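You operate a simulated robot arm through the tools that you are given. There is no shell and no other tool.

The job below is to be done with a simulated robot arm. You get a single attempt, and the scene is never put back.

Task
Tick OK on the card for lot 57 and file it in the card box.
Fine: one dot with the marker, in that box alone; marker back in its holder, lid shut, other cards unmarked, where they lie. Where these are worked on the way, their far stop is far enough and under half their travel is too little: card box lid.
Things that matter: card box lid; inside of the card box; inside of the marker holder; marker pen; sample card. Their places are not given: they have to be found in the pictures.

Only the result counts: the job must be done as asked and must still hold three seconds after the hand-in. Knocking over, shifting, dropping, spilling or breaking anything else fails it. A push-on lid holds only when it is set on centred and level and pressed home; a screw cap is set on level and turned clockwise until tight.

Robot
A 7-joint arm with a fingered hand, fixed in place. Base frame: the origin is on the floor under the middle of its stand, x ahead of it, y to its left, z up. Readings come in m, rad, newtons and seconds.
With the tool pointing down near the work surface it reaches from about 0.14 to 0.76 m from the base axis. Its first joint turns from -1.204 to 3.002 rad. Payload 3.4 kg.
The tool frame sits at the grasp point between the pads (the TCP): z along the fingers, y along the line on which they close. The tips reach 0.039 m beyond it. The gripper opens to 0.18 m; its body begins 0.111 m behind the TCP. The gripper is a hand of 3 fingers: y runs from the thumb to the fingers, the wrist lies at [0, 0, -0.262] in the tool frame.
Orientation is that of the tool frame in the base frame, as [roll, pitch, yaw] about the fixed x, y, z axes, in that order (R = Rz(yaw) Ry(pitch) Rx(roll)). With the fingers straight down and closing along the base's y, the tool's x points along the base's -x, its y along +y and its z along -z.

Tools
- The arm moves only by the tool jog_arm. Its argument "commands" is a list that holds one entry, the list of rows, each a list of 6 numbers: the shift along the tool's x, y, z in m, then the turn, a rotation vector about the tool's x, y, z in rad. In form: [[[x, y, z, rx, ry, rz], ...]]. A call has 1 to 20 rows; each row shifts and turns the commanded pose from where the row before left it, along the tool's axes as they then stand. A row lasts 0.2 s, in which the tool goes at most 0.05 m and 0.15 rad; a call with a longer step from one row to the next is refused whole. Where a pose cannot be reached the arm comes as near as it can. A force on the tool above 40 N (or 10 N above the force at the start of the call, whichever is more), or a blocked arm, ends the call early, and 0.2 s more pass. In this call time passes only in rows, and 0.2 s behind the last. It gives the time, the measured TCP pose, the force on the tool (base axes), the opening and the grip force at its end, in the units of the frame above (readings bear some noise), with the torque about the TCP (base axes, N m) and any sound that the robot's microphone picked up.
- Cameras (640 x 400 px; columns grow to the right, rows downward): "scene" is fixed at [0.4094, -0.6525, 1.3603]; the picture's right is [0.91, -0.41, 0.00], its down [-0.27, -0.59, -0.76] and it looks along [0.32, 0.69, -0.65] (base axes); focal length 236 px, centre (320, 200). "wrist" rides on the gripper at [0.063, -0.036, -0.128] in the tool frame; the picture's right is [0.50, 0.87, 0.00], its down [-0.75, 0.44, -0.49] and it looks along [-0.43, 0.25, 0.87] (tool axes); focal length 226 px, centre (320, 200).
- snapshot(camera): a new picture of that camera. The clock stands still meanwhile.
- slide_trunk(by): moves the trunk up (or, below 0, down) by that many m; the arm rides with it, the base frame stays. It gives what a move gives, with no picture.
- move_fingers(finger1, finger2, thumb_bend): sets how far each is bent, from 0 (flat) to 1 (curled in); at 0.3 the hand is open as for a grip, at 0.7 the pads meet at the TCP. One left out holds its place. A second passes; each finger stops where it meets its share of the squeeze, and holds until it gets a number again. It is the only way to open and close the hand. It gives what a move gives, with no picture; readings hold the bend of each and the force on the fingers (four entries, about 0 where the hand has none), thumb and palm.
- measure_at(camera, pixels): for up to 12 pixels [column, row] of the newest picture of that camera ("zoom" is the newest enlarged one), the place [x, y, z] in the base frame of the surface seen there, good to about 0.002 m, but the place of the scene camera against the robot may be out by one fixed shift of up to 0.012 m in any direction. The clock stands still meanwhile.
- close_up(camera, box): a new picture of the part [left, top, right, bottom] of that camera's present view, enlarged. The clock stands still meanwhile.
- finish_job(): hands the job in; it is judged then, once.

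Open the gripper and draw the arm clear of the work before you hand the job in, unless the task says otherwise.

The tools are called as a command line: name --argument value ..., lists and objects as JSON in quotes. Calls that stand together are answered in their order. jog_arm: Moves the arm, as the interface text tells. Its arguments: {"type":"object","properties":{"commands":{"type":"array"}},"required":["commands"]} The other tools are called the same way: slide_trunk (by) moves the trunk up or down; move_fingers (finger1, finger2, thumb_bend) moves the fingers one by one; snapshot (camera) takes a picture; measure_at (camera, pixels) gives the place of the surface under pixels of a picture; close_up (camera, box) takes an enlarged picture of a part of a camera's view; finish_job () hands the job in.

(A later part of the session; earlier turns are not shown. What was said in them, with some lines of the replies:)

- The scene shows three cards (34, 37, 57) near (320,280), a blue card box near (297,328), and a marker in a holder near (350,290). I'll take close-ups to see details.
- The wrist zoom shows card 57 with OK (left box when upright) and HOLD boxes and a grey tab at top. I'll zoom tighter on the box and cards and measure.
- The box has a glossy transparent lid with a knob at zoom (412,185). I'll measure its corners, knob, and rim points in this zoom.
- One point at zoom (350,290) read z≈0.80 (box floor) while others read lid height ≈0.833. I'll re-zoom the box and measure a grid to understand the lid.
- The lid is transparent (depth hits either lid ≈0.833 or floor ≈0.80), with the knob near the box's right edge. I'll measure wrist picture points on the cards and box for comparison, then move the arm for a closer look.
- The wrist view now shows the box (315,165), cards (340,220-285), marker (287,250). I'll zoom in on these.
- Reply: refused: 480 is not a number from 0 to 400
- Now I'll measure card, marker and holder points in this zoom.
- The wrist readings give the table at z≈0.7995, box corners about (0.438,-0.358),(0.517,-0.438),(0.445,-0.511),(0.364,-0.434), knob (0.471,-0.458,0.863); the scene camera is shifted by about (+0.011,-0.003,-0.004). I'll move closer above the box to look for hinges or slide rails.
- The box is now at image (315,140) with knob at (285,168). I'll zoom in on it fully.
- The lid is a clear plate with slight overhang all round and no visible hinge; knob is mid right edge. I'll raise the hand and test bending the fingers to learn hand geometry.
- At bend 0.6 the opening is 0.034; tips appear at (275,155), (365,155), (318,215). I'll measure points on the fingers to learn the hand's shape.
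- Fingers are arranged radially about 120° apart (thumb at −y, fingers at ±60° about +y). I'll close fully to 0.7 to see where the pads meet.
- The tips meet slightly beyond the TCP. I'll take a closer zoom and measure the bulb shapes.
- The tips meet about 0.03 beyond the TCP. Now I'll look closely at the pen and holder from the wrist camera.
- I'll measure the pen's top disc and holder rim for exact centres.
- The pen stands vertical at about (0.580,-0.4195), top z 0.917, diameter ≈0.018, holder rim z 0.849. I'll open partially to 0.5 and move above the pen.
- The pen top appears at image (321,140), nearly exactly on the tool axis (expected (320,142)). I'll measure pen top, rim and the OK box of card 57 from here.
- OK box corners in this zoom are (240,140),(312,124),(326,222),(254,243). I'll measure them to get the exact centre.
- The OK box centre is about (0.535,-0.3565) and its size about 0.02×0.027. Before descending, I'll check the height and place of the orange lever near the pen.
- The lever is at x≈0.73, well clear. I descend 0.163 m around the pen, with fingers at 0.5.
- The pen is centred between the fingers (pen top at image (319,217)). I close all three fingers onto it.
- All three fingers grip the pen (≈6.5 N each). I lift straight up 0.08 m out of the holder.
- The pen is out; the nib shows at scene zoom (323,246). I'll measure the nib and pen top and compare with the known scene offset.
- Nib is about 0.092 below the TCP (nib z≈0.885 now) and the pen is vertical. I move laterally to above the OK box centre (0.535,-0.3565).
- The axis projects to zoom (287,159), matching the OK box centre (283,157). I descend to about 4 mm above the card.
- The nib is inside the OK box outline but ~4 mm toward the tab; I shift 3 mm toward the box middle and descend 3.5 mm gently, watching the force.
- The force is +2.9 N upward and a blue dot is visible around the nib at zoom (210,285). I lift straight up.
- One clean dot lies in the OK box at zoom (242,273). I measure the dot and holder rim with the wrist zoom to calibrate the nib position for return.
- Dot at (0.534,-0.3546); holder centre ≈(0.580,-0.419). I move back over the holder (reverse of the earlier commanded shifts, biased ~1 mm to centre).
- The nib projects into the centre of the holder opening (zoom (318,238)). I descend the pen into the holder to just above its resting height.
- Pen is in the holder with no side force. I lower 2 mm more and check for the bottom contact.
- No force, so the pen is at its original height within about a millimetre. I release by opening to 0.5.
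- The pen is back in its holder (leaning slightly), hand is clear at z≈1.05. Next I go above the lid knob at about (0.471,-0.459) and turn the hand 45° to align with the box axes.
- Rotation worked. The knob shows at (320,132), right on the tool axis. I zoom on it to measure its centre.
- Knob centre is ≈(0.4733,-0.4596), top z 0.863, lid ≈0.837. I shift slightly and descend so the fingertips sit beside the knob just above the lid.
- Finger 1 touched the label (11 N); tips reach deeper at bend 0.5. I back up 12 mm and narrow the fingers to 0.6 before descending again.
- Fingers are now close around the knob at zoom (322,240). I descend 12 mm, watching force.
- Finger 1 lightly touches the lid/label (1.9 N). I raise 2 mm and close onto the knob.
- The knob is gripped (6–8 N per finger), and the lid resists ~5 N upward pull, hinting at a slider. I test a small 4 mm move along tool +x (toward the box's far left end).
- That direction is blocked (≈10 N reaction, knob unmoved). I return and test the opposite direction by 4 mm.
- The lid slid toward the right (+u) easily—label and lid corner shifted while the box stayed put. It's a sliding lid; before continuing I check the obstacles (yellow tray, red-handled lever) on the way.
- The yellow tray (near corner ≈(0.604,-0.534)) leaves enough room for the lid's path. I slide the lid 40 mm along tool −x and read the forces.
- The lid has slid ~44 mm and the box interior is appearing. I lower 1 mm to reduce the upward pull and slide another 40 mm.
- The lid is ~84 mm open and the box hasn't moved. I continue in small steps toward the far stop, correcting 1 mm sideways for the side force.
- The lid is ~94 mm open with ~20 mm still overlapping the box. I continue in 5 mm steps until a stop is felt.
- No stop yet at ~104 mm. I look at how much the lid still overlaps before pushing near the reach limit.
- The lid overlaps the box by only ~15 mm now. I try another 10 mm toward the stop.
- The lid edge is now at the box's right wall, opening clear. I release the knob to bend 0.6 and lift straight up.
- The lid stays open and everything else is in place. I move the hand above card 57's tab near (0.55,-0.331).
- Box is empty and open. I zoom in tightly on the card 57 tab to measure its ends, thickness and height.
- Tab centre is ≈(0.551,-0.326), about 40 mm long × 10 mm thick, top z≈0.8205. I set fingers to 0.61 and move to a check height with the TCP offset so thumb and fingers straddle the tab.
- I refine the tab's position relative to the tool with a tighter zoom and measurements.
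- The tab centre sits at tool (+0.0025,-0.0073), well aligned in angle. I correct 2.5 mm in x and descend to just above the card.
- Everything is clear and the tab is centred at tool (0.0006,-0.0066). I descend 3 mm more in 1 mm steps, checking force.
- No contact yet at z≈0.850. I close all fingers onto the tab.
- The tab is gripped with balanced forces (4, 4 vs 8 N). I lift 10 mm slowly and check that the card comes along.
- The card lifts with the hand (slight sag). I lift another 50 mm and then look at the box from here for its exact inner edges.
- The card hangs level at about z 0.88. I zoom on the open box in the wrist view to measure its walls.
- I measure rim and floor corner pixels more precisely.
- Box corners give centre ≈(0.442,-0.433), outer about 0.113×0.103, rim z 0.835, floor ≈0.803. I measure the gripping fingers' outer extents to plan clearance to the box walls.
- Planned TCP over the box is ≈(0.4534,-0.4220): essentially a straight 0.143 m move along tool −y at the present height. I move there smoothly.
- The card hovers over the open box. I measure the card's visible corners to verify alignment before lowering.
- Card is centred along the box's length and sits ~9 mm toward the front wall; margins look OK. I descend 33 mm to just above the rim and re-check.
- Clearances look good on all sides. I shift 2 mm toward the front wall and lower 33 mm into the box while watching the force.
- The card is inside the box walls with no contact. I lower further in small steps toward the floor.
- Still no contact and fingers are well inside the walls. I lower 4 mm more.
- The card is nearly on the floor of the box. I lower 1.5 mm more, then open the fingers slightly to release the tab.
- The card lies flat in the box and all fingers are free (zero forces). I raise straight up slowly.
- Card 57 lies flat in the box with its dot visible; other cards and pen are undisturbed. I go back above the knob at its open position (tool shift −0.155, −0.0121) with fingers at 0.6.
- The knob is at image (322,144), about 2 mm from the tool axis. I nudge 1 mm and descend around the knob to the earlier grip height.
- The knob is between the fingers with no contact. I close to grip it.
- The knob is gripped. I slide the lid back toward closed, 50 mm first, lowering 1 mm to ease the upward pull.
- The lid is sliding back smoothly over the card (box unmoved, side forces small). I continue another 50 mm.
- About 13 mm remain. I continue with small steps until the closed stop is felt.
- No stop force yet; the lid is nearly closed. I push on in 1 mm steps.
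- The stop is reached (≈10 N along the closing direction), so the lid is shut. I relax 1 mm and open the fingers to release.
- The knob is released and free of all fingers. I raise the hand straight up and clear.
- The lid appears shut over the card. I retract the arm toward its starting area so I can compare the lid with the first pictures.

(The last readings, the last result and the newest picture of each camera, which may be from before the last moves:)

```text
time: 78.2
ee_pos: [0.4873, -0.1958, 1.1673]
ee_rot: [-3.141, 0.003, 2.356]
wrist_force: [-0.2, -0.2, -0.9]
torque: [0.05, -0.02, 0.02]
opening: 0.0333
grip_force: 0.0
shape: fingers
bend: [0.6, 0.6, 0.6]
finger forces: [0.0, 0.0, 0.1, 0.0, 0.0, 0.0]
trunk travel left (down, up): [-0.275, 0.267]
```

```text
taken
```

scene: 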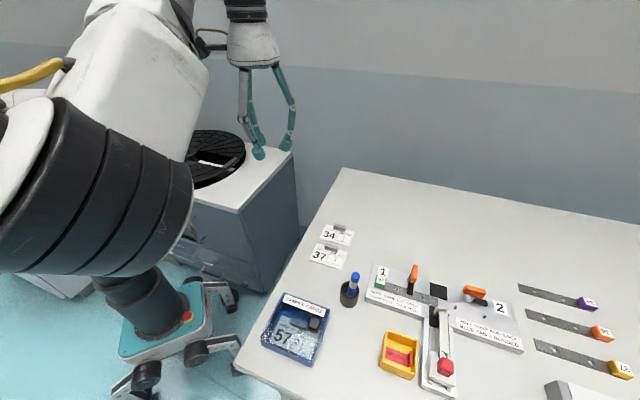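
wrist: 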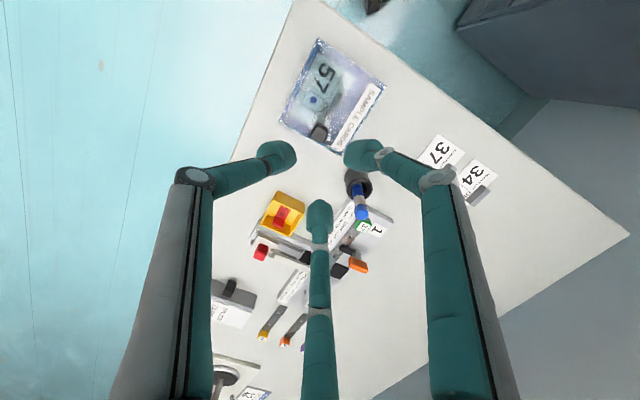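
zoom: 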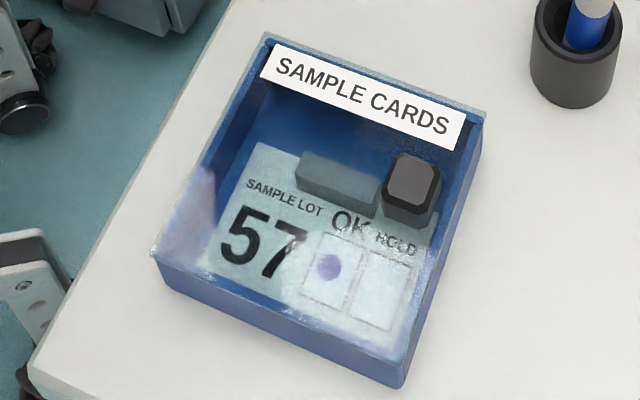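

The label and knob are at exactly their original pixels, so the lid is fully shut with card 57 inside. I check cards 34/37 and the pen against the initial zoom.

close_up --camera "scene" --box '[290, 215, 370, 310]'

move_fingers --finger1 0.3 --finger2 0.3 --thumb_bend 0.3

close_up --camera "scene" --box '[325, 255, 375, 315]'

```text
4.21 times, centred on (330, 262) of scene
```

zoom: 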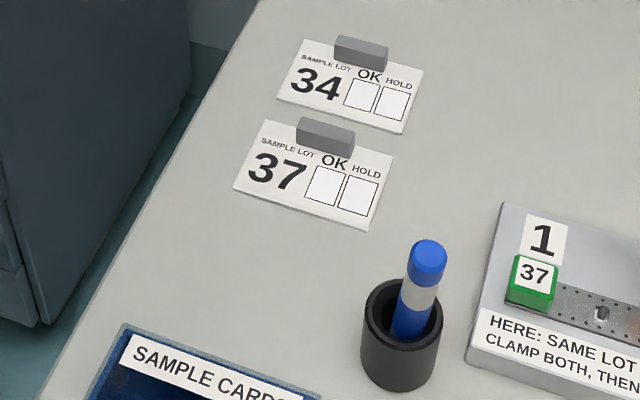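

```text
time: 79.2
ee_pos: [0.4872, -0.1956, 1.167]
ee_rot: [-3.142, 0.002, 2.356]
wrist_force: [0.7, -0.1, 0.0]
torque: [0.01, -0.05, -0.01]
opening: 0.1512
grip_force: 0.1
shape: fingers
bend: [0.3, 0.3, 0.3]
finger forces: [0.0, 0.0, 0.0, 0.0, 0.1, 0.0]
trunk travel left (down, up): [-0.275, 0.267]
```

```text
6.67 times, centred on (350, 285) of scene
```

zoom: 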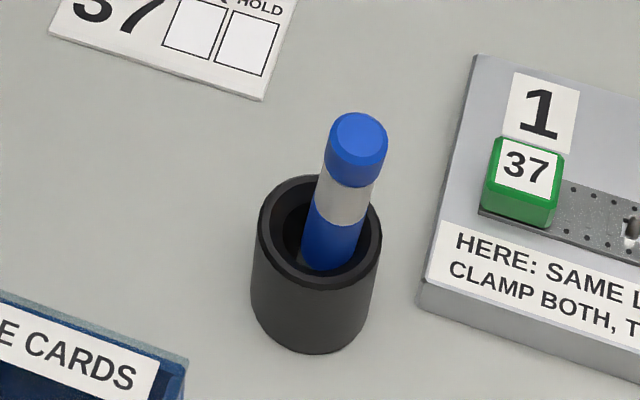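

Cards 34 and 37 are unmoved and unmarked; the pen stands leaning in its holder. I measure its top and visible body to be sure it is seated.

measure_at --camera "zoom" --pixels '[[357, 130], [357, 145], [345, 200], [330, 240], [320, 262], [265, 230], [375, 230], [318, 185], [320, 285]]'

```text
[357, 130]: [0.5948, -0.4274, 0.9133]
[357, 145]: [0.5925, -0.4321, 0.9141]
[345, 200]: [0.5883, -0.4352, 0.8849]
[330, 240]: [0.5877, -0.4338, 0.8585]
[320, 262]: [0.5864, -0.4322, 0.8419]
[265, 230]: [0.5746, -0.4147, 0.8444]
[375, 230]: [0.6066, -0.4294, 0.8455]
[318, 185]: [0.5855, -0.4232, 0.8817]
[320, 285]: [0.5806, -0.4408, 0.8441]
```

The pen top is at z≈0.916 (its original height) and only ~6° off vertical, so it is fully seated. Lid shut, card filed with one dot, arm clear and open — I hand in the job.

finish_job

```text
The job is handed in.
```

I put one dot in the OK box of the card for lot 57, filed the card in the card box, and handed in the job. I don't have the verdict yet.

- **Dot:** There is a single marker dot in the OK box. Nothing is in the HOLD box.
- **Card:** It lies flat inside the box, with the dot visible through the clear lid.
- **Lid:** It is a sliding lid. I slid it back until it hit its stop, and in the last pictures the knob and label are where they started.
- **Marker:** It is back in its holder at its original height. It leans about 6°, where it stood upright before.
- **Other cards:** 34 and 37 are unmarked and have not moved.
- **Arm:** The hand is open and back near where it started.

While working out how the lid opens, I touched it with about 11 N and pushed it the wrong way with about 10 N. The pictures afterwards show the box in the same place.
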